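You operate a simulated robot arm through the tools that you are given. There is no shell and no other tool.

The job below is to be done with a simulated robot arm. You get a single attempt, and the scene is never put back.

JOB
Open the air valve and bring the dial up to 2 bar.
Fine: the regulator knob turns with the FREE switch on; switch it off again.

It is judged by the outcome, as a careful person would: the job done as asked, and still so three seconds after it is handed in. It fails if anything else is knocked over, pushed out of place, dropped, spilled or broken.

ROBOT AND FRAMES
A 6-joint arm with a two-finger gripper, fixed in place. Base frame: the origin is on the floor under the middle of its stand, x ahead of it, y to its left, z up; the work surface is at about z = 720. Readings come in mm, rad, newtons and seconds.
It reaches about 1206 mm from its shoulder. Its first joint turns from -2.897 to 2.897 rad. Payload 2.45 kg.
Tool frame: the origin (TCP) lies between the finger pads and is the grasp point; the fingertips stand 20 mm ahead of it; z points along the fingers, y is the line along which they close. The gripper opens to 140 mm; its body begins 168 mm behind the TCP.
Orientation is that of the tool frame in the base frame, as [roll, pitch, yaw] about the fixed x, y, z axes, in that order (R = Rz(yaw) Ry(pitch) Rx(roll)). With the fingers straight down and closing along the base's y, the tool's x points along the base's -x, its y along +y and its z along -z.

CONTROLS
- The arm moves only by the tool servo_tool. Its argument "motion" is a list of rows, each an object (a shift or turn left out is 0, a gripper value left out holds the last) with "travel": the shift along the base's x, y, z in mm, a list of three; "angular": the turn, a rotation vector about the base's x, y, z in rad, a list of three; "hand": the finger opening in mm, from 0 to 140. In form: [{"travel": [x, y, z], "angular": [ax, ay, az], "hand": hand}, ...]. A call has 1 to 20 rows; each row is the pose to reach, as a shift and turn from the pose commanded when the call began. Each row takes 0.2 s and may step no farther than 50 mm and 0.15 rad from the row before; otherwise, or with a gripper value out of range, the whole call is refused. Where a pose cannot be reached the arm comes as near as it can. A force on the tool above 60 N (or 10 N above the force at the start of the call, whichever is more), or a blocked arm, ends the call early, and 0.2 s more pass. Each finger travels about 45 mm/s and halts on what it meets, pressing with about 27 N; the grip force reading is that of the motor and also rises with nothing between the fingers. The clock runs only during rows and for 0.2 s after the last one: add rows that repeat a pose to give the fingers time. It gives the time, the measured TCP pose, the force on the tool (base axes), the opening and the grip force at its end, in the units of the frame above (readings bear some noise), with the torque about the TCP (base axes, N m) and any sound that the robot's microphone picked up.
- Cameras (640 x 400 px; columns grow to the right, rows downward): "scene" is fixed at [48, -650.8, 1803]; the picture's right is [0.76, -0.65, 0.00], its down [-0.39, -0.45, -0.80] and it looks along [0.52, 0.61, -0.60] (base axes); focal length 309 px, centre (320, 200). "wrist" rides on the gripper at [78, 11, -209] in the tool frame; the picture's right is [-0.14, 0.99, 0.00], its down [-0.92, -0.13, -0.37] and it looks along [-0.36, -0.05, 0.93] (tool axes); focal length 280 px, centre (320, 200). There is no depth. A picture from a camera that has moved, and an enlarged one, comes with that camera's place and axes in the base frame and with its lens.
- get_image(camera): a new picture of that camera. The clock stands still meanwhile.
- inspect(camera, box): a new picture of the part [left, top, right, bottom] of that camera's present view, enlarged. The clock stands still meanwhile.
- job_done(): hands the job in; it is judged then, once.

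Nothing tells you positions but the pictures and the camera data. Unless the task says otherwise, let go and move clear before handing in.

The tools are called after "Emit:" as a command line: name --argument value ..., lists and objects as JSON in quotes. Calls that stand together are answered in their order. servo_tool: Moves the arm, as the interface text tells. Its arguments: {"type":"object","properties":{"motion":{"type":"array","items":{"type":"object","properties":{"travel":{"type":"array","items":{"type":"number"}},"angular":{"type":"array","items":{"type":"number"}},"hand":{"type":"number"}}}}},"required":["motion"]} The other tools are called the same way: get_image (camera) takes a picture; inspect (camera, box) takes an enlarged picture of a part of a camera's view; job_done () hands the job in.

At the start:

```text
t: 0.0
position: [430.4, 292.0, 1344.8]
tcp_rot: [-3.141, 0.0, 3.141]
wrist_force: [0.9, -0.1, -0.2]
torque: [-0.01, 0.0, 0.02]
width: 139.9
gripper_force: 0.0
```

scene: 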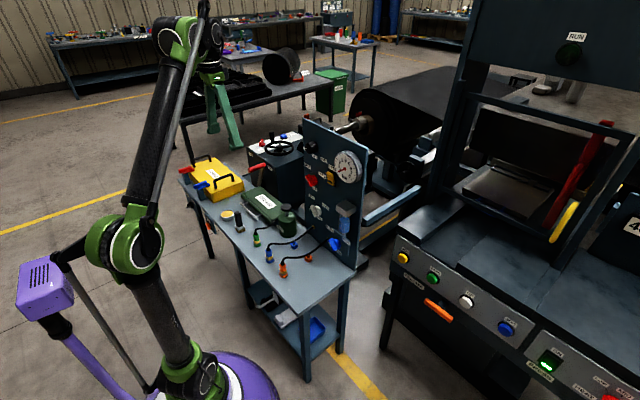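
wrist: 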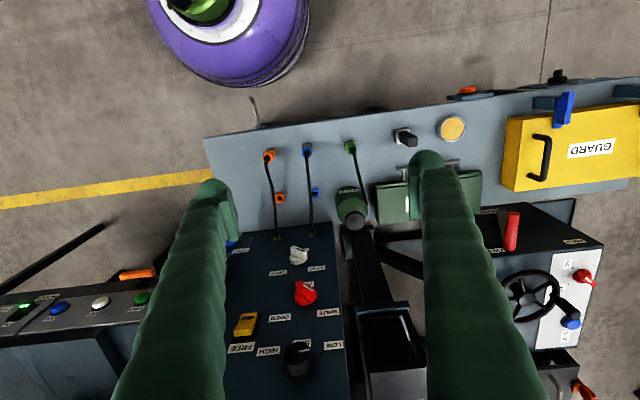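

I see a work table with a control panel carrying a gauge, a red knob, a yellow switch and a black knob. I'll look closer before moving.

Emit:
inspect --camera "scene" --box '[280, 110, 400, 280]'

Emit:
inspect --camera "wrist" --box '[200, 220, 380, 400]'

Emit:
inspect --camera "scene" --box '[180, 110, 380, 290]'

```text
2.35 times, centred on (340, 195) of scene
camera zoom: at [48.0, -650.8, 1803.0], right [0.76, -0.65, 0.0], down [-0.39, -0.45, -0.8], along [0.52, 0.61, -0.6], focal length 728 px, centre (273, 212)
```

zoom: 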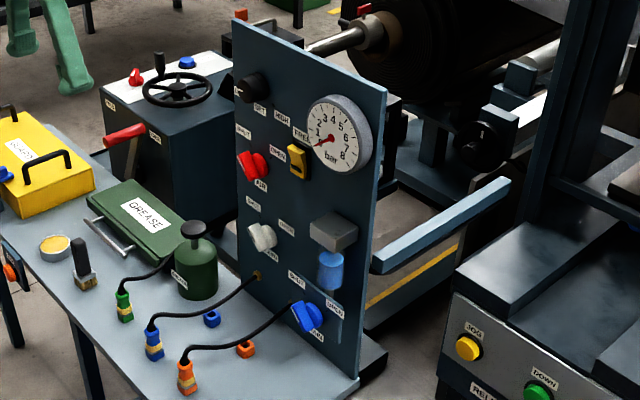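

```text
2.22 times, centred on (290, 310) of wrist
camera zoom: at [352.0, 303.1, 1552.6], right [0.14, 0.99, 0.0], down [0.92, -0.13, 0.37], along [0.36, -0.05, -0.93], focal length 623 px, centre (387, -44)
```

zoom: 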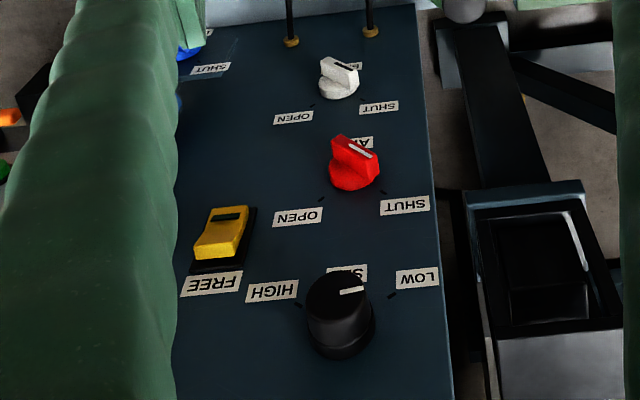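

```text
2.22 times, centred on (280, 200) of scene
camera zoom: at [48.0, -650.8, 1803.0], right [0.76, -0.65, 0.0], down [-0.39, -0.45, -0.8], along [0.52, 0.61, -0.6], focal length 688 px, centre (409, 200)
```

zoom: 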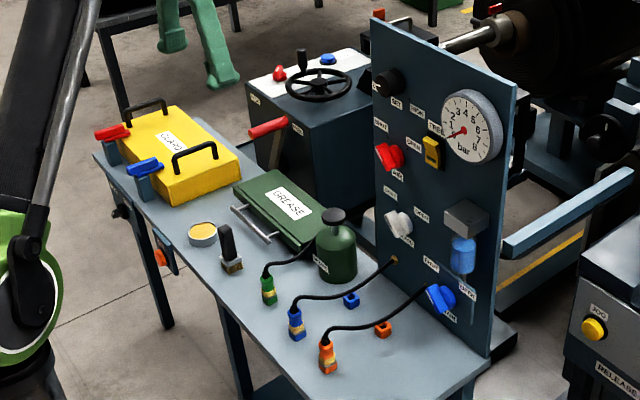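

The panel stands upright facing the robot. Next I read the labels on the valves.

Emit:
inspect --camera "scene" --box '[296, 130, 372, 200]'

Emit:
inspect --camera "scene" --box '[296, 190, 372, 260]'

Emit:
inspect --camera "wrist" --box '[260, 260, 350, 330]'

Emit:
inspect --camera "wrist" --box '[225, 310, 350, 390]'

Emit:
inspect --camera "wrist" --box '[220, 220, 350, 300]'

```text
5.71 times, centred on (334, 165) of scene
camera zoom: at [48.0, -650.8, 1803.0], right [0.76, -0.65, 0.0], down [-0.39, -0.45, -0.8], along [0.52, 0.61, -0.6], focal length 1768 px, centre (240, 400)
```

zoom: 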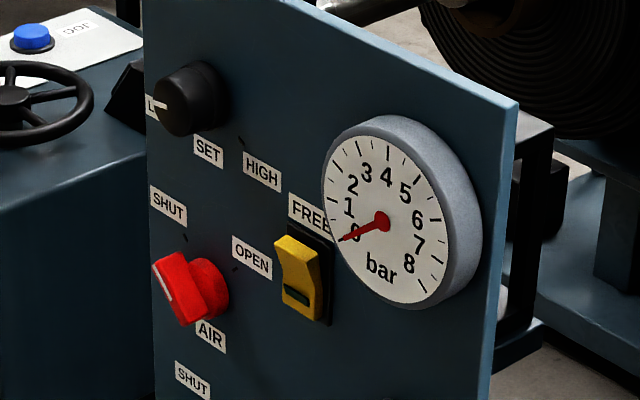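

```text
5.71 times, centred on (334, 225) of scene
camera zoom: at [48.0, -650.8, 1803.0], right [0.76, -0.65, 0.0], down [-0.39, -0.45, -0.8], along [0.52, 0.61, -0.6], focal length 1768 px, centre (240, 57)
```

zoom: 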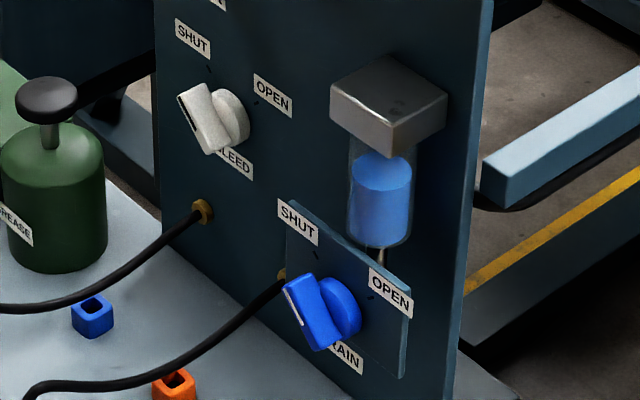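

```text
5.71 times, centred on (305, 295) of wrist
camera zoom: at [352.0, 303.1, 1552.6], right [0.14, 0.99, 0.0], down [0.92, -0.13, 0.37], along [0.36, -0.05, -0.93], focal length 1602 px, centre (406, -343)
```

zoom: 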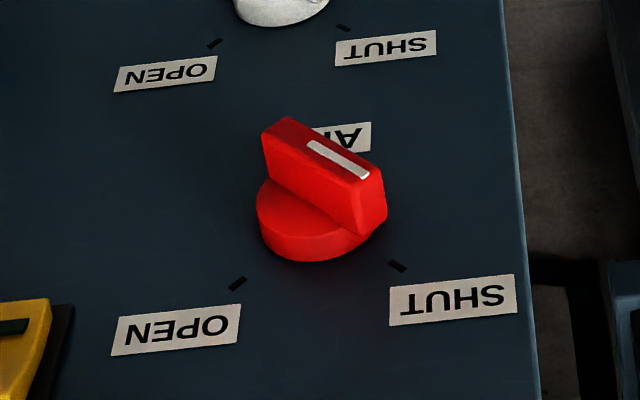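

```text
5.00 times, centred on (288, 350) of wrist
camera zoom: at [352.0, 303.1, 1552.6], right [0.14, 0.99, 0.0], down [0.92, -0.13, 0.37], along [0.36, -0.05, -0.93], focal length 1402 px, centre (482, -550)
```

zoom: 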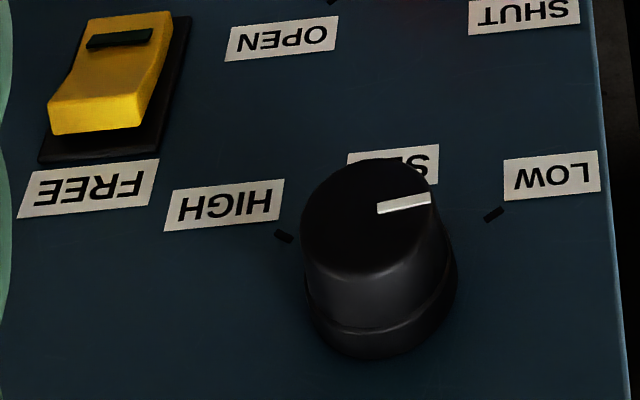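

```text
4.92 times, centred on (285, 260) of wrist
camera zoom: at [352.0, 303.1, 1552.6], right [0.14, 0.99, 0.0], down [0.92, -0.13, 0.37], along [0.36, -0.05, -0.93], focal length 1380 px, centre (492, -95)
```

zoom: 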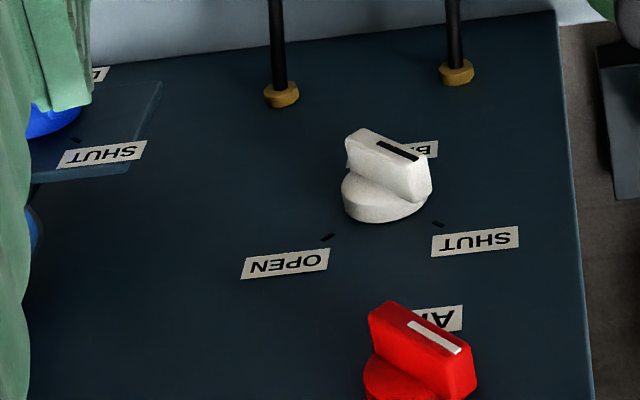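

The panel faces the robot at about x = 756. I take the red AIR valve to be near (y 216, z 1082), the black SET knob near (213, 1233), the yellow FREE rocker near (104, 1140) and the gauge near (19, 1227). I'll swing the tool to point at the panel, staying well back, to get a close view.

Emit:
servo_tool --motion '[{"travel": [8, -9, -16], "angular": [0, -0.1309, 0]}, {"travel": [17, -18, -32], "angular": [0, -0.2618, 0]}, {"travel": [25, -27, -48], "angular": [0, -0.3927, 0]}, {"travel": [33, -36, -64], "angular": [0, -0.5236, 0]}, {"travel": [42, -45, -80], "angular": [0, -0.6545, 0]}, {"travel": [50, -54, -96], "angular": [0, -0.7854, 0]}, {"travel": [58, -63, -112], "angular": [0, -0.9163, 0]}, {"travel": [67, -72, -128], "angular": [0, -1.0472, 0]}, {"travel": [75, -81, -144], "angular": [0, -1.1781, 0]}, {"travel": [83, -90, -160], "angular": [0, -1.309, 0]}, {"travel": [92, -99, -176], "angular": [0, -1.4399, 0]}, {"travel": [100, -108, -195], "angular": [0, -1.5708, 0]}, {"travel": [100, -108, -195], "angular": [0, -1.5708, 0]}]'

```text
t: 2.8
position: [530.7, 184.9, 1149.0]
tcp_rot: [0.317, 1.569, 0.316]
wrist_force: [0.4, 0.9, 0.6]
torque: [-0.01, 0.0, 0.0]
width: 139.9
gripper_force: 0.1
```

The tool should now point along +x at the panel from about 200 mm away. I'll look through both cameras.

Emit:
get_image --camera "wrist"

Emit:
get_image --camera "scene"

```text
taken
camera wrist: at [321.8, 195.3, 1069.9], right [0.0, 0.99, 0.14], down [-0.37, -0.13, 0.92], along [0.93, -0.05, 0.37], focal length 280 px, centre (320, 200)
```

wrist: 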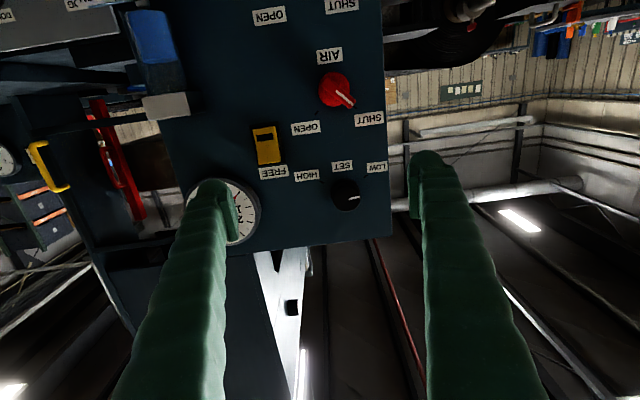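

```text
taken
```

scene: 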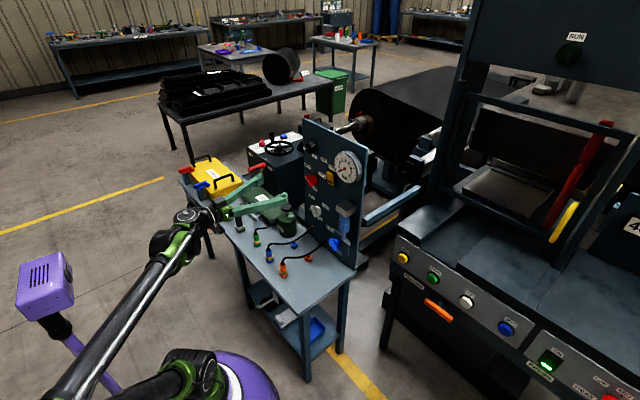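

Emit:
inspect --camera "wrist" --box '[240, 130, 400, 230]'

Emit:
inspect --camera "wrist" --box '[290, 40, 400, 135]'

Emit:
inspect --camera "wrist" --box '[235, 110, 305, 190]'

Emit:
inspect --camera "scene" --box '[318, 145, 368, 190]'

```text
4.00 times, centred on (320, 180) of wrist
camera zoom: at [321.8, 195.3, 1069.9], right [0.0, 0.99, 0.14], down [-0.37, -0.13, 0.92], along [0.93, -0.05, 0.37], focal length 1122 px, centre (320, 280)
```

zoom: 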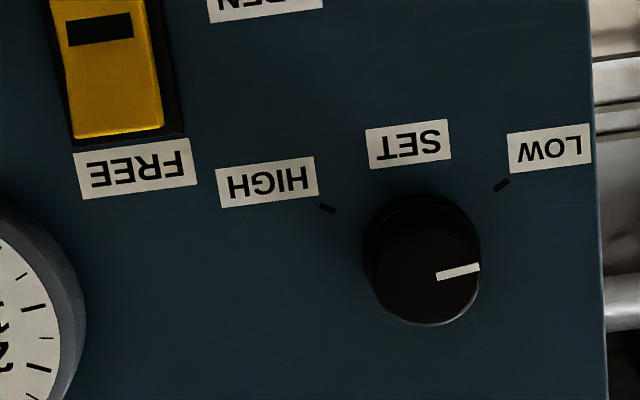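

```text
4.21 times, centred on (345, 88) of wrist
camera zoom: at [321.8, 195.3, 1069.9], right [0.0, 0.99, 0.14], down [-0.37, -0.13, 0.92], along [0.93, -0.05, 0.37], focal length 1181 px, centre (215, 674)
```

zoom: 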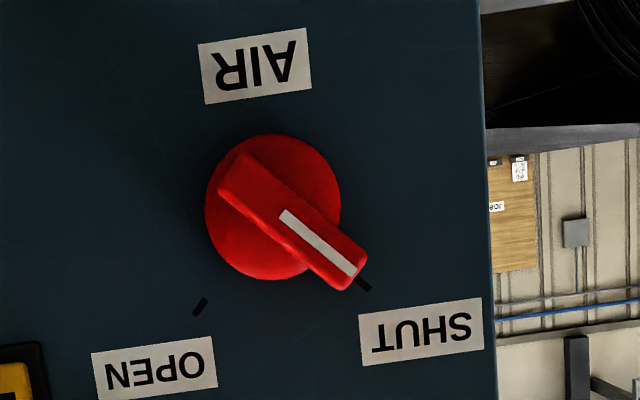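

```text
5.00 times, centred on (270, 150) of wrist
camera zoom: at [321.8, 195.3, 1069.9], right [0.0, 0.99, 0.14], down [-0.37, -0.13, 0.92], along [0.93, -0.05, 0.37], focal length 1402 px, centre (570, 450)
```

zoom: 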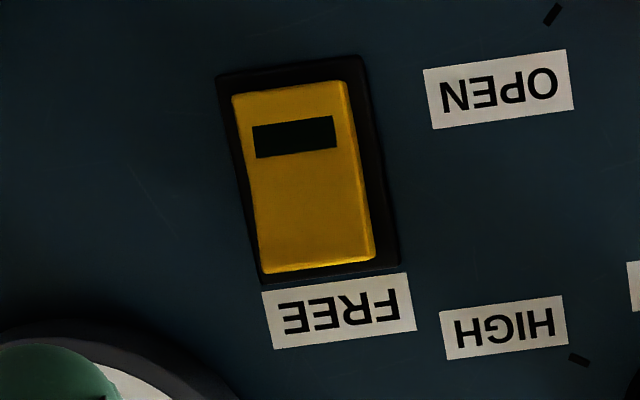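

```text
8.89 times, centred on (343, 168) of scene
camera zoom: at [48.0, -650.8, 1803.0], right [0.76, -0.65, 0.0], down [-0.39, -0.45, -0.8], along [0.52, 0.61, -0.6], focal length 2750 px, centre (116, 489)
```

zoom: 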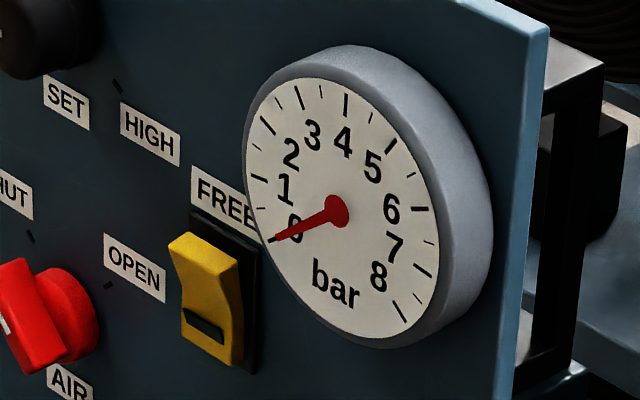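

The red valve points at SHUT (upper left), with its axis near (y 215, z 1076). The rocker's upper end sticks out, so FREE is off. I'll roll the tool 45° to straddle the red bar and come to about 90 mm in front of it.

Emit:
servo_tool --motion '[{"travel": [12, 4, -9], "angular": [-0.0982, 0, 0], "hand": 60}, {"travel": [24, 8, -18], "angular": [-0.1964, 0, 0], "hand": 60}, {"travel": [36, 12, -27], "angular": [-0.2945, 0, 0], "hand": 60}, {"travel": [48, 16, -36], "angular": [-0.3927, 0, 0], "hand": 60}, {"travel": [60, 20, -46], "angular": [-0.4909, 0, 0], "hand": 60}, {"travel": [72, 24, -55], "angular": [-0.589, 0, 0], "hand": 60}, {"travel": [84, 28, -64], "angular": [-0.6872, 0, 0], "hand": 60}, {"travel": [95, 31, -74], "angular": [-0.7854, 0, 0], "hand": 60}, {"travel": [95, 31, -74], "angular": [-0.7854, 0, 0], "hand": 60}, {"travel": [95, 31, -74], "angular": [-0.7854, 0, 0], "hand": 60}]'

Emit:
get_image --camera "wrist"

Emit:
inspect --camera "scene" --box '[240, 130, 380, 240]'

```text
t: 5.0
position: [626.6, 215.9, 1074.1]
tcp_rot: [-1.57, 0.785, -1.571]
wrist_force: [-0.1, 0.2, -0.8]
torque: [-0.01, 0.02, 0.01]
width: 60.1
gripper_force: 0.0
```

```text
taken
camera wrist: at [416.0, 168.0, 1010.9], right [0.0, 0.8, -0.6], down [-0.37, 0.56, 0.74], along [0.93, 0.22, 0.29], focal length 280 px, centre (320, 200)
```

wrist: 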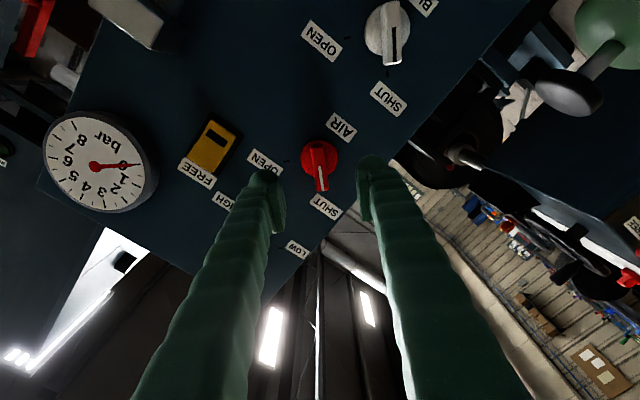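

```text
3.64 times, centred on (310, 185) of scene
camera zoom: at [48.0, -650.8, 1803.0], right [0.76, -0.65, 0.0], down [-0.39, -0.45, -0.8], along [0.52, 0.61, -0.6], focal length 1125 px, centre (356, 254)
```

zoom: 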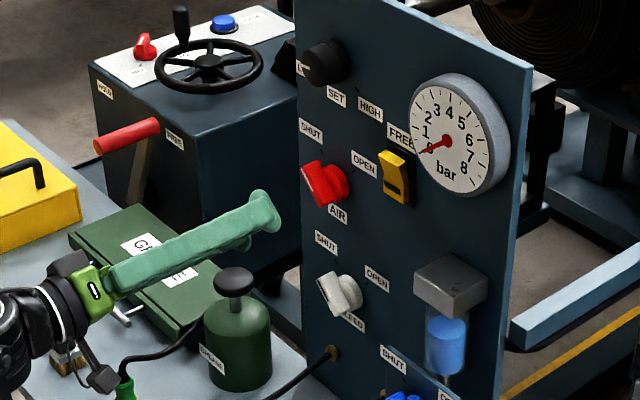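

The fingers straddle the red bar's direction. I'll zoom in to refine the bar position and depth.

Emit:
inspect --camera "wrist" --box '[240, 110, 400, 240]'

Emit:
inspect --camera "scene" --box '[285, 150, 345, 195]'

```text
3.08 times, centred on (320, 175) of wrist
camera zoom: at [416.0, 168.0, 1010.9], right [0.0, 0.8, -0.6], down [-0.37, 0.56, 0.74], along [0.93, 0.22, 0.29], focal length 863 px, centre (320, 277)
```

zoom: 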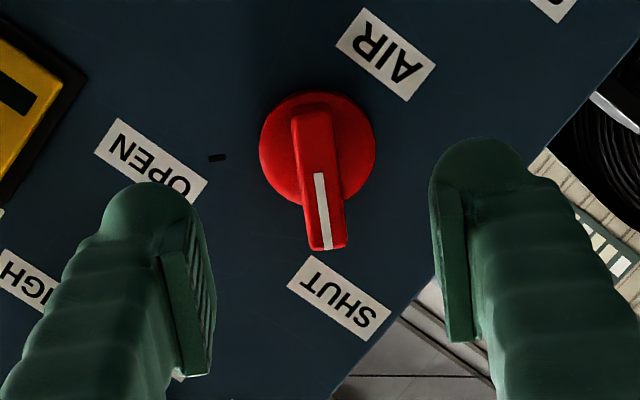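

```text
8.89 times, centred on (315, 172) of scene
camera zoom: at [48.0, -650.8, 1803.0], right [0.76, -0.65, 0.0], down [-0.39, -0.45, -0.8], along [0.52, 0.61, -0.6], focal length 2750 px, centre (364, 444)
```

zoom: 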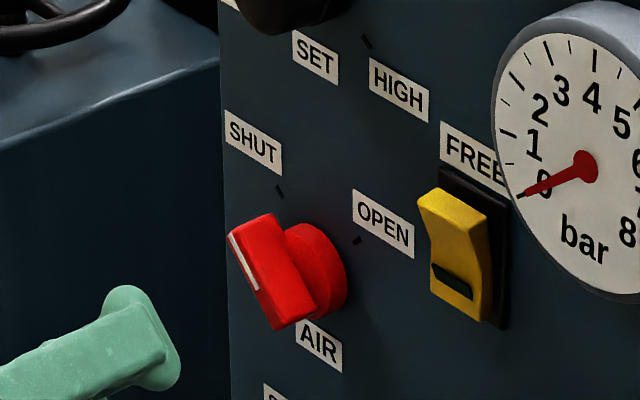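

The bar front is at about x = 721 and the panel at about x = 755, so gripping with the TCP near x = 715 puts the tips just short of the valve's disc. I'll move in slowly.

Emit:
servo_tool --motion '[{"travel": [20, -1, 0], "hand": 60}, {"travel": [40, -1, 0], "hand": 60}, {"travel": [60, -1, 0], "hand": 60}, {"travel": [75, -1, 0], "hand": 60}, {"travel": [82, -1, 0], "hand": 60}, {"travel": [88, -1, 0], "hand": 60}, {"travel": [88, -1, 0], "hand": 60}]'

Emit:
get_image --camera "wrist"

Emit:
inspect --camera "scene" --box '[285, 150, 345, 195]'

```text
t: 6.6
position: [715.0, 215.2, 1077.3]
tcp_rot: [-1.572, 0.786, -1.571]
wrist_force: [0.5, -1.0, -0.6]
torque: [-0.01, -0.01, -0.02]
width: 60.1
gripper_force: 0.1
```

```text
taken
camera wrist: at [504.0, 166.1, 1012.3], right [0.0, 0.8, -0.6], down [-0.37, 0.56, 0.74], along [0.93, 0.22, 0.29], focal length 280 px, centre (320, 200)
```

wrist: 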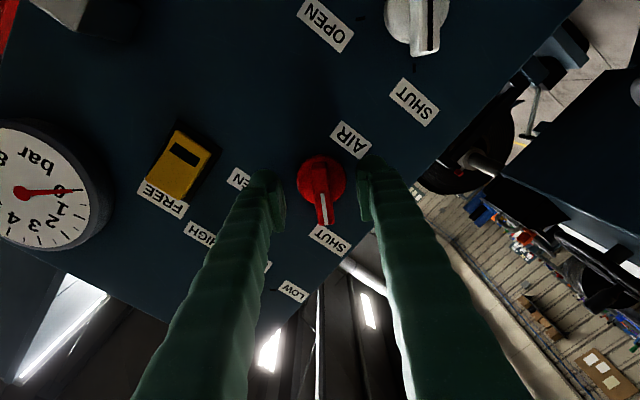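

```text
8.89 times, centred on (315, 172) of scene
camera zoom: at [48.0, -650.8, 1803.0], right [0.76, -0.65, 0.0], down [-0.39, -0.45, -0.8], along [0.52, 0.61, -0.6], focal length 2750 px, centre (364, 444)
```

zoom: 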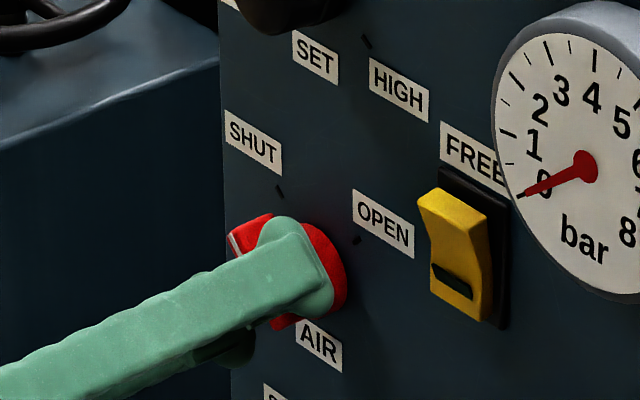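

Emit:
inspect --camera "wrist" --box '[250, 130, 390, 250]'

```text
3.33 times, centred on (320, 190) of wrist
camera zoom: at [504.0, 166.1, 1012.3], right [0.0, 0.8, -0.6], down [-0.37, 0.56, 0.74], along [0.93, 0.22, 0.29], focal length 935 px, centre (320, 233)
```

zoom: 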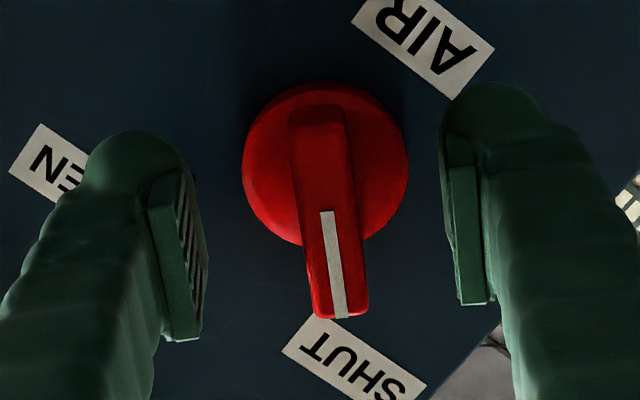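

The bar sits centred between the pads. I'll close on it now.

Emit:
servo_tool --motion '[{"hand": 0}, {"hand": 0}, {"hand": 0}, {"hand": 0}, {"hand": 0}]'

Emit:
inspect --camera "wrist" --box '[250, 130, 390, 250]'

```text
t: 7.8
position: [713.8, 215.7, 1075.3]
tcp_rot: [-1.571, 0.786, -1.572]
wrist_force: [-3.2, 8.9, -22.1]
torque: [0.04, 0.17, 0.14]
width: 14.1
gripper_force: 40.6
```

```text
3.33 times, centred on (320, 190) of wrist
camera zoom: at [504.1, 166.9, 1011.7], right [0.0, 0.8, -0.6], down [-0.37, 0.56, 0.74], along [0.93, 0.22, 0.29], focal length 935 px, centre (320, 233)
```

zoom: 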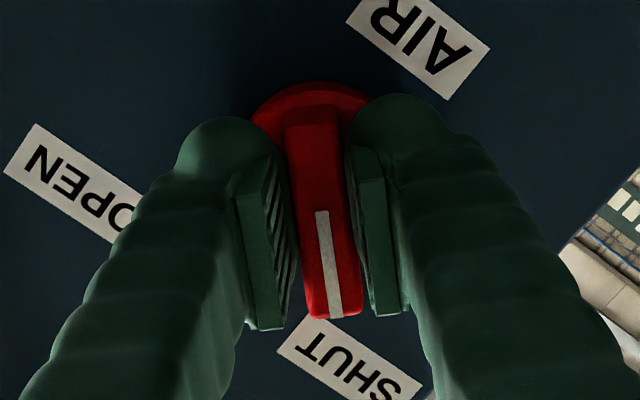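

The grip is firm at 14.1 mm on the bar. I'll start turning clockwise (+x rotation) in stages, watching the force.

Emit:
servo_tool --motion '[{"travel": [0, 0.7, -0.7]}, {"travel": [0, 0.5, -0.7], "angular": [0.08, 0, 0]}, {"travel": [0, 0.3, -0.7], "angular": [0.18, 0, 0]}, {"travel": [0, 0.1, -0.7], "angular": [0.28, 0, 0]}, {"travel": [0, 0, -0.7], "angular": [0.38, 0, 0]}, {"travel": [0, 0, -0.7], "angular": [0.38, 0, 0]}]'

Emit:
inspect --camera "wrist" --box '[250, 130, 390, 250]'

```text
t: 9.2
position: [713.8, 214.3, 1075.3]
tcp_rot: [-1.57, 1.165, -1.569]
wrist_force: [12.9, 14.0, 23.6]
torque: [0.01, -0.29, 0.13]
width: 14.1
gripper_force: 40.4
```

```text
3.33 times, centred on (320, 190) of wrist
camera zoom: at [504.1, 193.6, 998.1], right [0.0, 0.96, -0.26], down [-0.37, 0.25, 0.9], along [0.93, 0.1, 0.36], focal length 935 px, centre (320, 233)
```

zoom: 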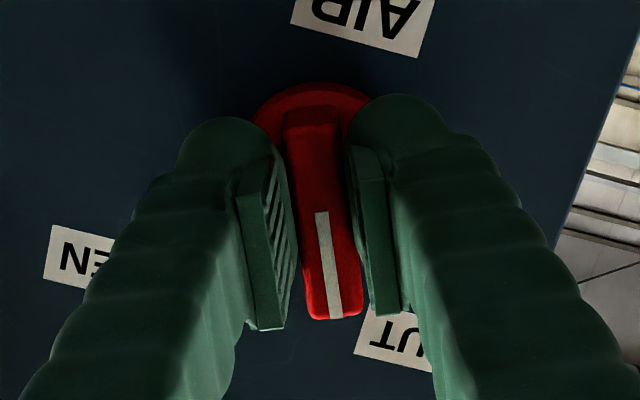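

The valve is turning with the gripper. I'll ease the side load and carry on.

Emit:
servo_tool --motion '[{"travel": [-0.3, 0.3, 0.8], "angular": [0.05, 0, 0]}, {"travel": [-0.3, 0.3, 0.8], "angular": [0.17, 0, 0]}, {"travel": [-0.3, 0.2, 0.9], "angular": [0.29, 0, 0]}, {"travel": [-0.3, 0, 1.0], "angular": [0.41, 0, 0]}, {"travel": [-0.3, 0, 1.0], "angular": [0.41, 0, 0]}]'

```text
t: 10.4
position: [713.4, 214.8, 1075.1]
tcp_rot: [1.71, 1.563, 1.71]
wrist_force: [2.1, 7.5, -15.2]
torque: [0.03, 0.25, 0.08]
width: 13.9
gripper_force: 40.1
```

Emit:
servo_tool --motion '[{"travel": [0, 0.2, -0.3], "angular": [0.08, 0, 0]}, {"travel": [0, 0.1, -0.4], "angular": [0.2, 0, 0]}, {"travel": [0, 0, -0.4], "angular": [0.32, 0, 0]}, {"travel": [0, 0, -0.4], "angular": [0.42, 0, 0]}, {"travel": [0, 0, -0.4], "angular": [0.42, 0, 0]}]'

Emit:
inspect --camera "scene" --box '[285, 140, 369, 200]'

Emit:
inspect --camera "wrist" --box '[230, 110, 410, 250]'

```text
t: 11.6
position: [714.3, 214.1, 1074.5]
tcp_rot: [1.573, 1.144, 1.572]
wrist_force: [-14.8, 1.1, -29.5]
torque: [0.01, 0.35, 0.01]
width: 14.0
gripper_force: 40.4
```

```text
6.67 times, centred on (327, 170) of scene
camera zoom: at [48.0, -650.8, 1803.0], right [0.76, -0.65, 0.0], down [-0.39, -0.45, -0.8], along [0.52, 0.61, -0.6], focal length 2063 px, centre (273, 400)
```

zoom: 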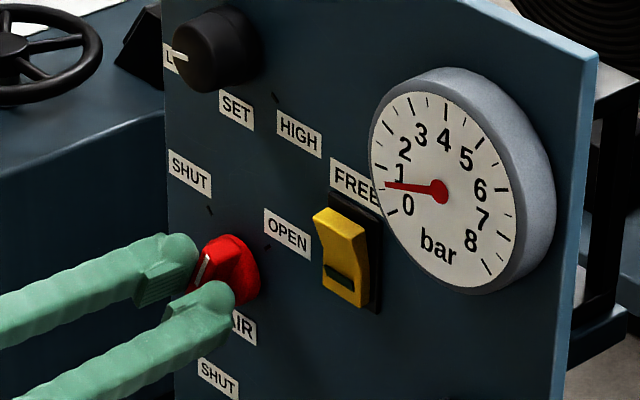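

```text
2.86 times, centred on (320, 180) of wrist
camera zoom: at [503.8, 256.7, 1007.6], right [0.0, 0.85, 0.53], down [-0.37, -0.5, 0.79], along [0.93, -0.2, 0.31], focal length 801 px, centre (320, 257)
```

zoom: 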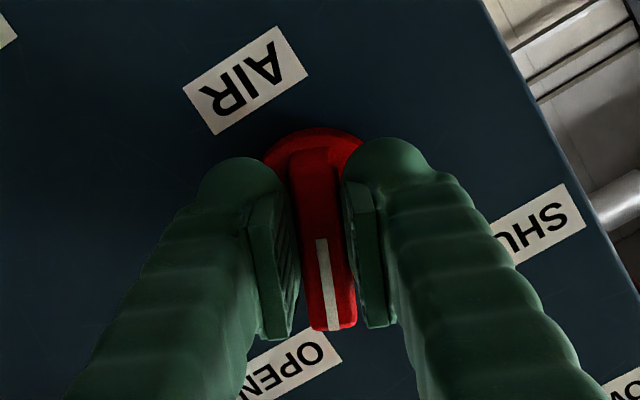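

The gauge has begun to rise, to about 0.8 bar. About 20° more takes the valve to the OPEN mark.

Emit:
servo_tool --motion '[{"travel": [-0.4, 0, -0.9], "angular": [0.06, 0, 0]}, {"travel": [-0.4, 0, -0.9], "angular": [0.16, 0, 0]}, {"travel": [-0.4, 0, -0.9], "angular": [0.26, 0, 0]}, {"travel": [-0.4, 0, -0.9], "angular": [0.36, 0, 0]}, {"travel": [-0.4, 0, -0.9], "angular": [0.36, 0, 0]}]'

Emit:
inspect --camera "scene" --box '[285, 140, 369, 200]'

Emit:
inspect --camera "wrist" --box '[230, 110, 410, 250]'

```text
t: 12.8
position: [714.5, 214.6, 1075.4]
tcp_rot: [1.57, 0.785, 1.57]
wrist_force: [10.3, 1.7, 8.4]
torque: [0.0, -0.18, -0.06]
width: 13.9
gripper_force: 40.5
```

```text
6.67 times, centred on (327, 170) of scene
camera zoom: at [48.0, -650.8, 1803.0], right [0.76, -0.65, 0.0], down [-0.39, -0.45, -0.8], along [0.52, 0.61, -0.6], focal length 2063 px, centre (273, 400)
```

zoom: 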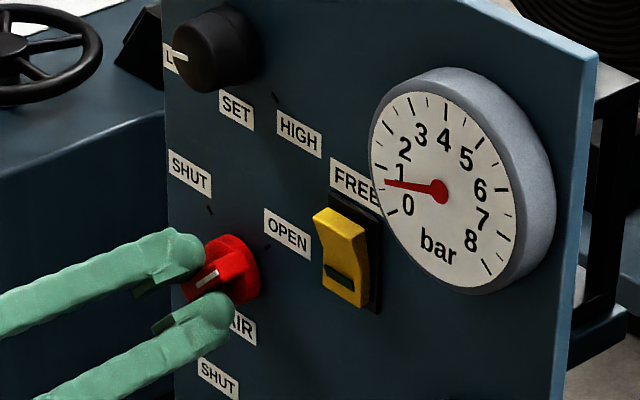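

```text
2.86 times, centred on (320, 180) of wrist
camera zoom: at [503.9, 277.4, 1026.6], right [0.0, 0.6, 0.8], down [-0.37, -0.74, 0.56], along [0.93, -0.29, 0.22], focal length 801 px, centre (320, 257)
```

zoom: 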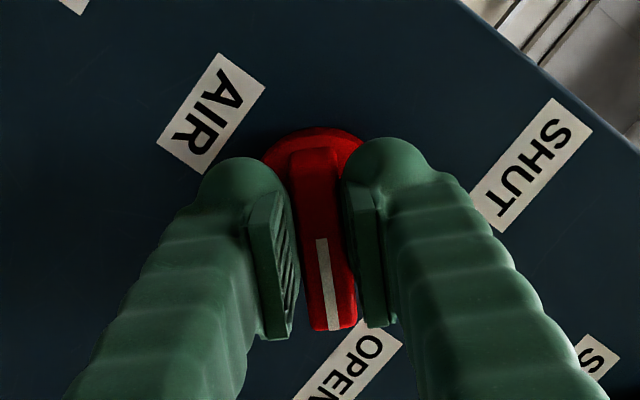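

The bar now aligns with OPEN and the gauge reads about 0.85 bar. I'll nudge slightly further to make sure it's at its end stop.

Emit:
servo_tool --motion '[{"travel": [0, 0, 0.2], "angular": [0.04, 0, 0]}, {"travel": [0, 0, 0.2], "angular": [0.07, 0, 0]}, {"travel": [0, 0, 0.2], "angular": [0.07, 0, 0]}]'

Emit:
inspect --camera "wrist" --box '[230, 110, 410, 250]'

```text
t: 13.6
position: [713.3, 214.6, 1074.6]
tcp_rot: [1.571, 0.715, 1.572]
wrist_force: [18.7, 2.4, 15.6]
torque: [-0.93, -0.2, -0.01]
width: 15.1
gripper_force: 41.3
```

```text
2.86 times, centred on (320, 180) of wrist
camera zoom: at [503.7, 280.7, 1030.8], right [0.0, 0.55, 0.84], down [-0.37, -0.78, 0.51], along [0.93, -0.31, 0.2], focal length 801 px, centre (320, 257)
```

zoom: 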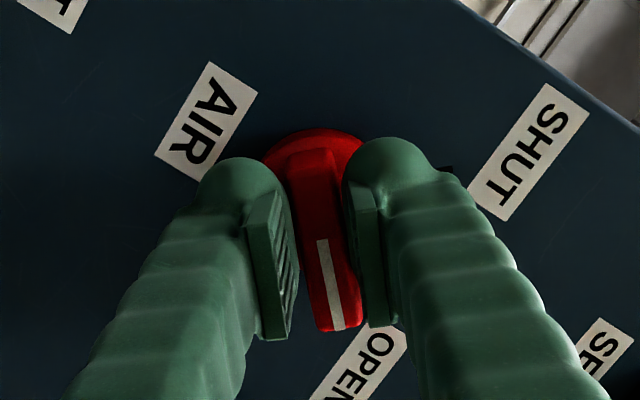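

The valve hit its end stop (torque about -0.9 N m), so it is fully open. I'll untwist, release and back away.

Emit:
servo_tool --motion '[{"angular": [-0.07, 0, 0]}, {"angular": [-0.07, 0, 0], "hand": 60}, {"angular": [-0.07, 0, 0], "hand": 60}, {"angular": [-0.07, 0, 0], "hand": 60}, {"angular": [-0.07, 0, 0], "hand": 60}, {"travel": [-15, 0, 0], "angular": [-0.07, 0, 0], "hand": 60}, {"travel": [-40, 0, 0], "angular": [-0.07, 0, 0], "hand": 60}, {"travel": [-70, 0, 0], "angular": [-0.07, 0, 0], "hand": 60}, {"travel": [-100, 0, 0], "angular": [-0.07, 0, 0], "hand": 60}, {"travel": [-120, 0, 0], "angular": [-0.07, 0, 0], "hand": 60}]'

Emit:
inspect --camera "scene" --box '[285, 140, 369, 200]'

Emit:
get_image --camera "wrist"

```text
t: 15.8
position: [593.8, 213.4, 1074.5]
tcp_rot: [1.571, 0.786, 1.571]
wrist_force: [-0.5, -0.3, -0.6]
torque: [0.03, 0.04, 0.01]
width: 60.1
gripper_force: 0.1
```

```text
6.67 times, centred on (327, 170) of scene
camera zoom: at [48.0, -650.8, 1803.0], right [0.76, -0.65, 0.0], down [-0.39, -0.45, -0.8], along [0.52, 0.61, -0.6], focal length 2063 px, centre (273, 400)
```

zoom: 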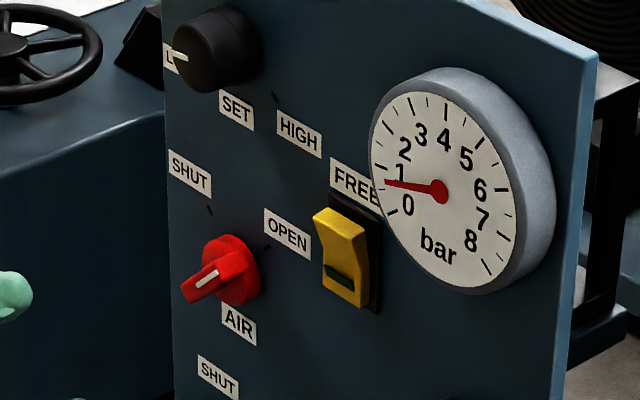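

```text
taken
camera wrist: at [383.3, 276.3, 1026.4], right [0.0, 0.6, 0.8], down [-0.37, -0.74, 0.56], along [0.93, -0.29, 0.22], focal length 280 px, centre (320, 200)
```

wrist: 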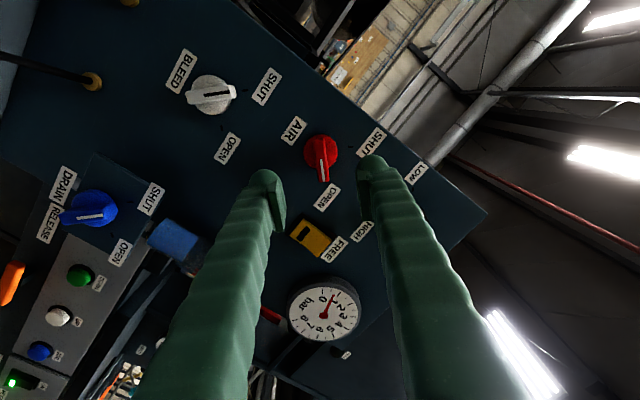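

The air valve is open and the gauge is steady at about 0.85 bar, so the regulator must come up. I'll close the fingers, level the tool and go in front of the FREE rocker.

Emit:
servo_tool --motion '[{"travel": [0, -13, 10], "angular": [-0.0982, 0, 0], "hand": 0}, {"travel": [0, -26, 20], "angular": [-0.1964, 0, 0], "hand": 0}, {"travel": [0, -40, 30], "angular": [-0.2945, 0, 0], "hand": 0}, {"travel": [0, -54, 40], "angular": [-0.3927, 0, 0], "hand": 0}, {"travel": [0, -68, 52], "angular": [-0.4909, 0, 0], "hand": 0}, {"travel": [0, -82, 64], "angular": [-0.589, 0, 0], "hand": 0}, {"travel": [15, -96, 76], "angular": [-0.6872, 0, 0], "hand": 0}, {"travel": [30, -109, 86], "angular": [-0.7854, 0, 0], "hand": 0}, {"travel": [30, -109, 86], "angular": [-0.7854, 0, 0], "hand": 0}]'

Emit:
get_image --camera "wrist"

Emit:
inspect --camera "scene" --box '[285, 140, 369, 200]'

```text
t: 17.8
position: [622.0, 104.3, 1160.2]
tcp_rot: [-1.535, 1.569, -1.533]
wrist_force: [0.6, -1.0, 0.5]
torque: [0.0, -0.05, 0.0]
width: 0.0
gripper_force: 27.6
```

```text
taken
camera wrist: at [412.1, 115.2, 1081.5], right [0.0, 0.99, 0.14], down [-0.37, -0.13, 0.92], along [0.93, -0.05, 0.37], focal length 280 px, centre (320, 200)
```

wrist: 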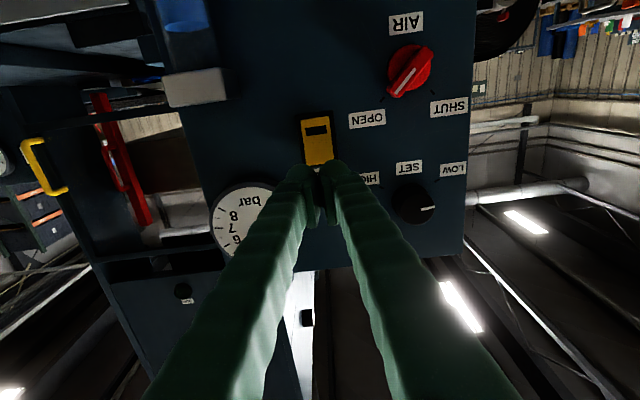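

```text
6.67 times, centred on (327, 170) of scene
camera zoom: at [48.0, -650.8, 1803.0], right [0.76, -0.65, 0.0], down [-0.39, -0.45, -0.8], along [0.52, 0.61, -0.6], focal length 2063 px, centre (273, 400)
```

zoom: 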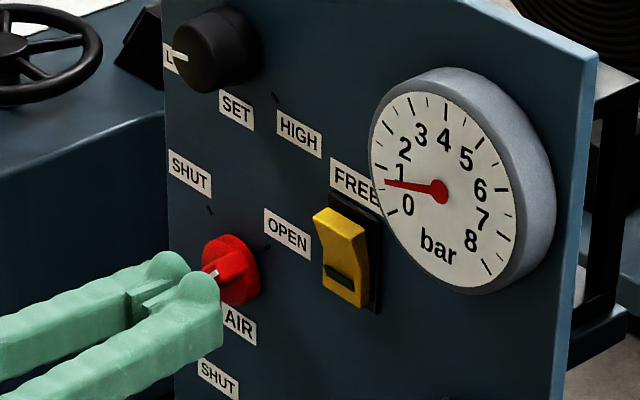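

Emit:
inspect --camera "wrist" --box '[270, 90, 370, 230]'

Emit:
inspect --camera "scene" --box '[318, 160, 342, 190]'

Emit:
inspect --camera "scene" --box '[275, 165, 325, 200]'

```text
2.86 times, centred on (320, 160) of wrist
camera zoom: at [412.1, 115.2, 1081.5], right [0.0, 0.99, 0.14], down [-0.37, -0.13, 0.92], along [0.93, -0.05, 0.37], focal length 801 px, centre (320, 314)
```

zoom: 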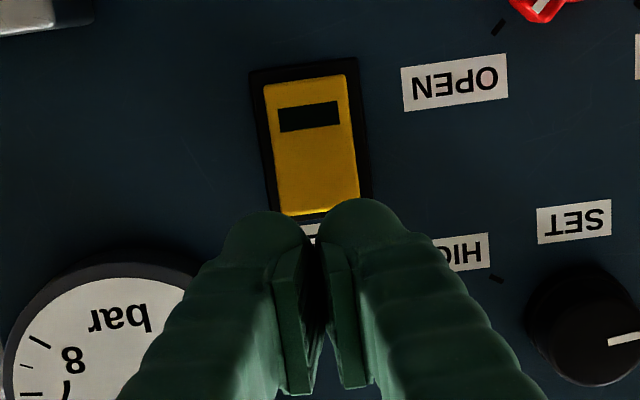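

```text
13.33 times, centred on (330, 175) of scene
camera zoom: at [48.0, -650.8, 1803.0], right [0.76, -0.65, 0.0], down [-0.39, -0.45, -0.8], along [0.52, 0.61, -0.6], focal length 4125 px, centre (187, 533)
```

zoom: 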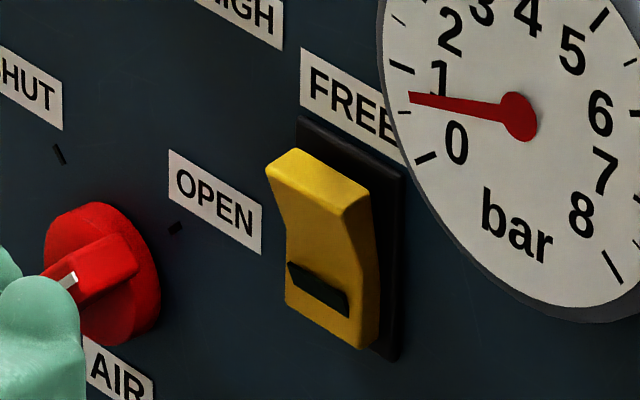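

```text
11.43 times, centred on (300, 182) of scene
camera zoom: at [48.0, -650.8, 1803.0], right [0.76, -0.65, 0.0], down [-0.39, -0.45, -0.8], along [0.52, 0.61, -0.6], focal length 3536 px, centre (549, 400)
```

zoom: 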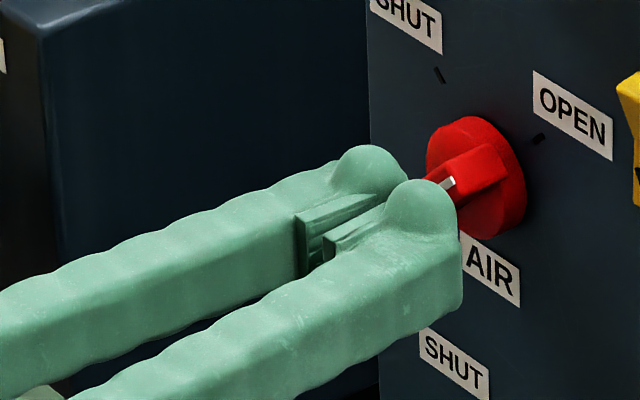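

The rocker spans z of about 1111–1163 at y = 105, with its top edge out at x = 738 and the bottom at 746. I'll press the top end gradually with the closed fingertips, staying clear of the gauge rim.

Emit:
servo_tool --motion '[{"travel": [20, 3, 8]}, {"travel": [50, 3, 8]}, {"travel": [75, 3, 8]}, {"travel": [90, 3, 8]}, {"travel": [94, 3, 8]}, {"travel": [97, 3, 8]}, {"travel": [100, 3, 8]}, {"travel": [102, 3, 8]}]'

Emit:
inspect --camera "scene" --box '[305, 145, 365, 190]'

```text
t: 19.6
position: [726.2, 108.6, 1168.8]
tcp_rot: [-1.578, 1.571, -1.58]
wrist_force: [0.3, 0.4, -0.7]
torque: [0.01, 0.01, 0.02]
width: 0.1
gripper_force: 29.4
```

```text
8.89 times, centred on (335, 168) of scene
camera zoom: at [48.0, -650.8, 1803.0], right [0.76, -0.65, 0.0], down [-0.39, -0.45, -0.8], along [0.52, 0.61, -0.6], focal length 2750 px, centre (187, 489)
```

zoom: 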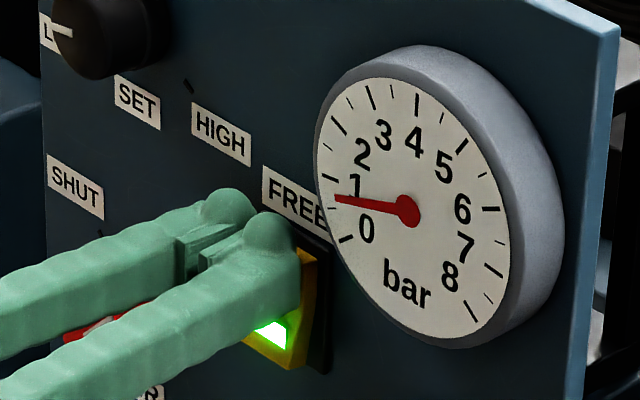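

The green lamp on the rocker is lit, so FREE is on. I'll back off and line up with the SET knob.

Emit:
servo_tool --motion '[{"travel": [-20, 0, 0]}, {"travel": [-50, 0, 0]}, {"travel": [-85, 0, 0]}, {"travel": [-110, 0, 0]}, {"travel": [-110, 35, 20], "hand": 85}, {"travel": [-110, 70, 40], "hand": 85}, {"travel": [-110, 106, 61], "hand": 85}, {"travel": [-110, 106, 61], "hand": 85}, {"travel": [-110, 106, 61], "hand": 85}]'

Emit:
get_image --camera "wrist"

Emit:
inspect --camera "wrist" --box '[240, 90, 400, 230]'

Emit:
inspect --camera "scene" --box '[290, 130, 350, 190]'

```text
t: 21.6
position: [617.2, 212.6, 1227.0]
tcp_rot: [-1.478, 1.571, -1.481]
wrist_force: [1.0, 1.1, -0.5]
torque: [-0.04, 0.01, -0.01]
width: 85.0
gripper_force: 0.0
```

```text
taken
camera wrist: at [407.1, 224.1, 1148.8], right [0.0, 0.99, 0.14], down [-0.37, -0.13, 0.92], along [0.93, -0.05, 0.37], focal length 280 px, centre (320, 200)
```

wrist: 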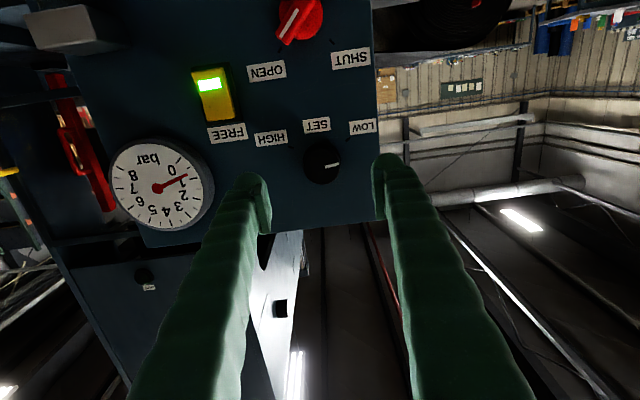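

```text
2.86 times, centred on (320, 160) of wrist
camera zoom: at [407.1, 224.1, 1148.8], right [0.0, 0.99, 0.14], down [-0.37, -0.13, 0.92], along [0.93, -0.05, 0.37], focal length 801 px, centre (320, 314)
```

zoom: 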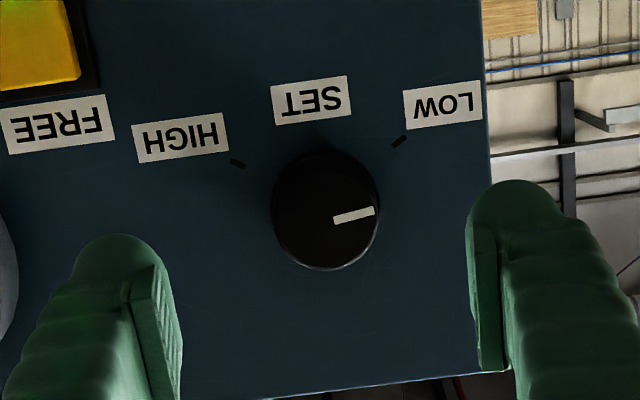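

```text
6.67 times, centred on (320, 160) of scene
camera zoom: at [48.0, -650.8, 1803.0], right [0.76, -0.65, 0.0], down [-0.39, -0.45, -0.8], along [0.52, 0.61, -0.6], focal length 2063 px, centre (320, 467)
```

zoom: 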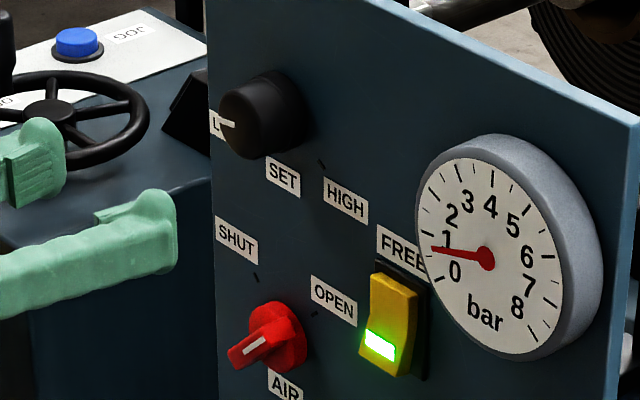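

The lamp stays lit. The SET knob's centre is at about (y 214.5, z 1233.5) with its front face near x = 725, so I'll centre on it and move in around it.

Emit:
servo_tool --motion '[{"travel": [0, 1.5, 6.7], "hand": 85}, {"travel": [30, 1.5, 6.7], "hand": 85}, {"travel": [60, 1.5, 6.7], "hand": 85}, {"travel": [85, 1.5, 6.7], "hand": 85}, {"travel": [95, 1.5, 6.7], "hand": 85}, {"travel": [102, 1.5, 6.7], "hand": 85}, {"travel": [106, 1.5, 6.7], "hand": 85}, {"travel": [106, 1.5, 6.7], "hand": 85}]'

Emit:
inspect --camera "wrist" --box '[240, 110, 400, 250]'

Emit:
inspect --camera "scene" --box '[290, 130, 370, 190]'

```text
t: 23.4
position: [721.8, 215.4, 1235.3]
tcp_rot: [1.582, 1.57, 1.579]
wrist_force: [0.0, -0.2, -0.4]
torque: [0.01, 0.01, -0.01]
width: 85.2
gripper_force: 0.1
```

```text
2.86 times, centred on (320, 180) of wrist
camera zoom: at [511.1, 225.6, 1156.8], right [0.0, 0.99, 0.14], down [-0.37, -0.13, 0.92], along [0.93, -0.05, 0.37], focal length 801 px, centre (320, 257)
```

zoom: 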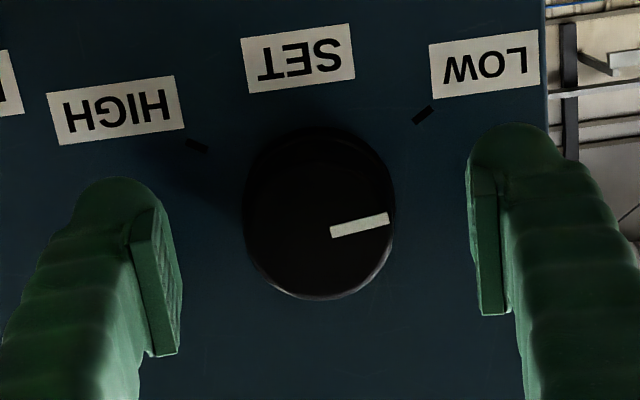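

```text
6.67 times, centred on (330, 160) of scene
camera zoom: at [48.0, -650.8, 1803.0], right [0.76, -0.65, 0.0], down [-0.39, -0.45, -0.8], along [0.52, 0.61, -0.6], focal length 2063 px, centre (253, 467)
```

zoom: 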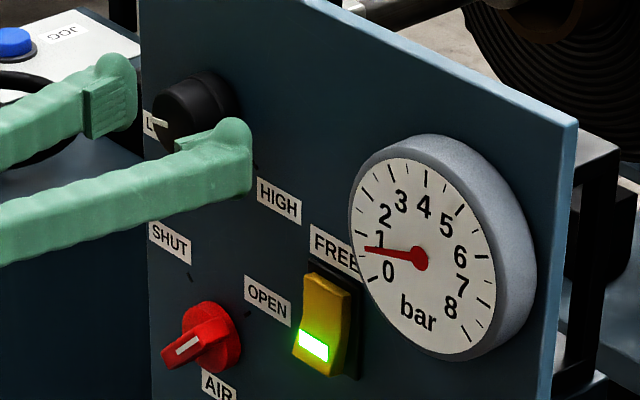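

The knob is centred sideways; I'll drop 2 mm and close on it.

Emit:
servo_tool --motion '[{"travel": [0, -0.3, -2], "hand": 85}, {"travel": [0, -0.3, -2], "hand": 30}, {"travel": [0, -0.3, -2], "hand": 30}, {"travel": [0, -0.3, -2], "hand": 30}, {"travel": [0, -0.3, -2], "hand": 30}, {"travel": [0, -0.3, -2], "hand": 30}]'

Emit:
inspect --camera "wrist" --box '[240, 110, 400, 250]'

Emit:
inspect --camera "scene" --box '[290, 130, 370, 190]'

```text
t: 24.8
position: [720.8, 213.7, 1233.0]
tcp_rot: [1.536, 1.571, 1.536]
wrist_force: [1.4, -0.4, -0.5]
torque: [0.04, -0.02, -0.02]
width: 42.3
gripper_force: 45.0
```

```text
2.86 times, centred on (320, 180) of wrist
camera zoom: at [511.2, 225.3, 1155.1], right [0.0, 0.99, 0.14], down [-0.37, -0.13, 0.92], along [0.93, -0.05, 0.37], focal length 801 px, centre (320, 257)
```

zoom: 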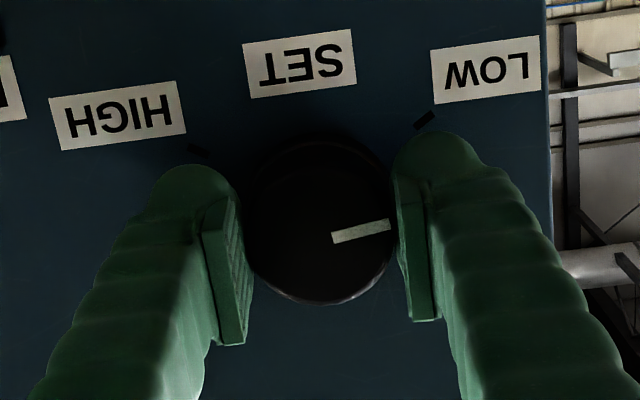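

```text
6.67 times, centred on (330, 160) of scene
camera zoom: at [48.0, -650.8, 1803.0], right [0.76, -0.65, 0.0], down [-0.39, -0.45, -0.8], along [0.52, 0.61, -0.6], focal length 2063 px, centre (253, 467)
```

zoom: 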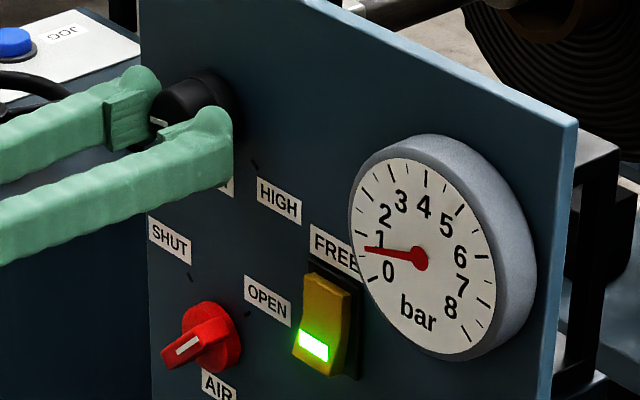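

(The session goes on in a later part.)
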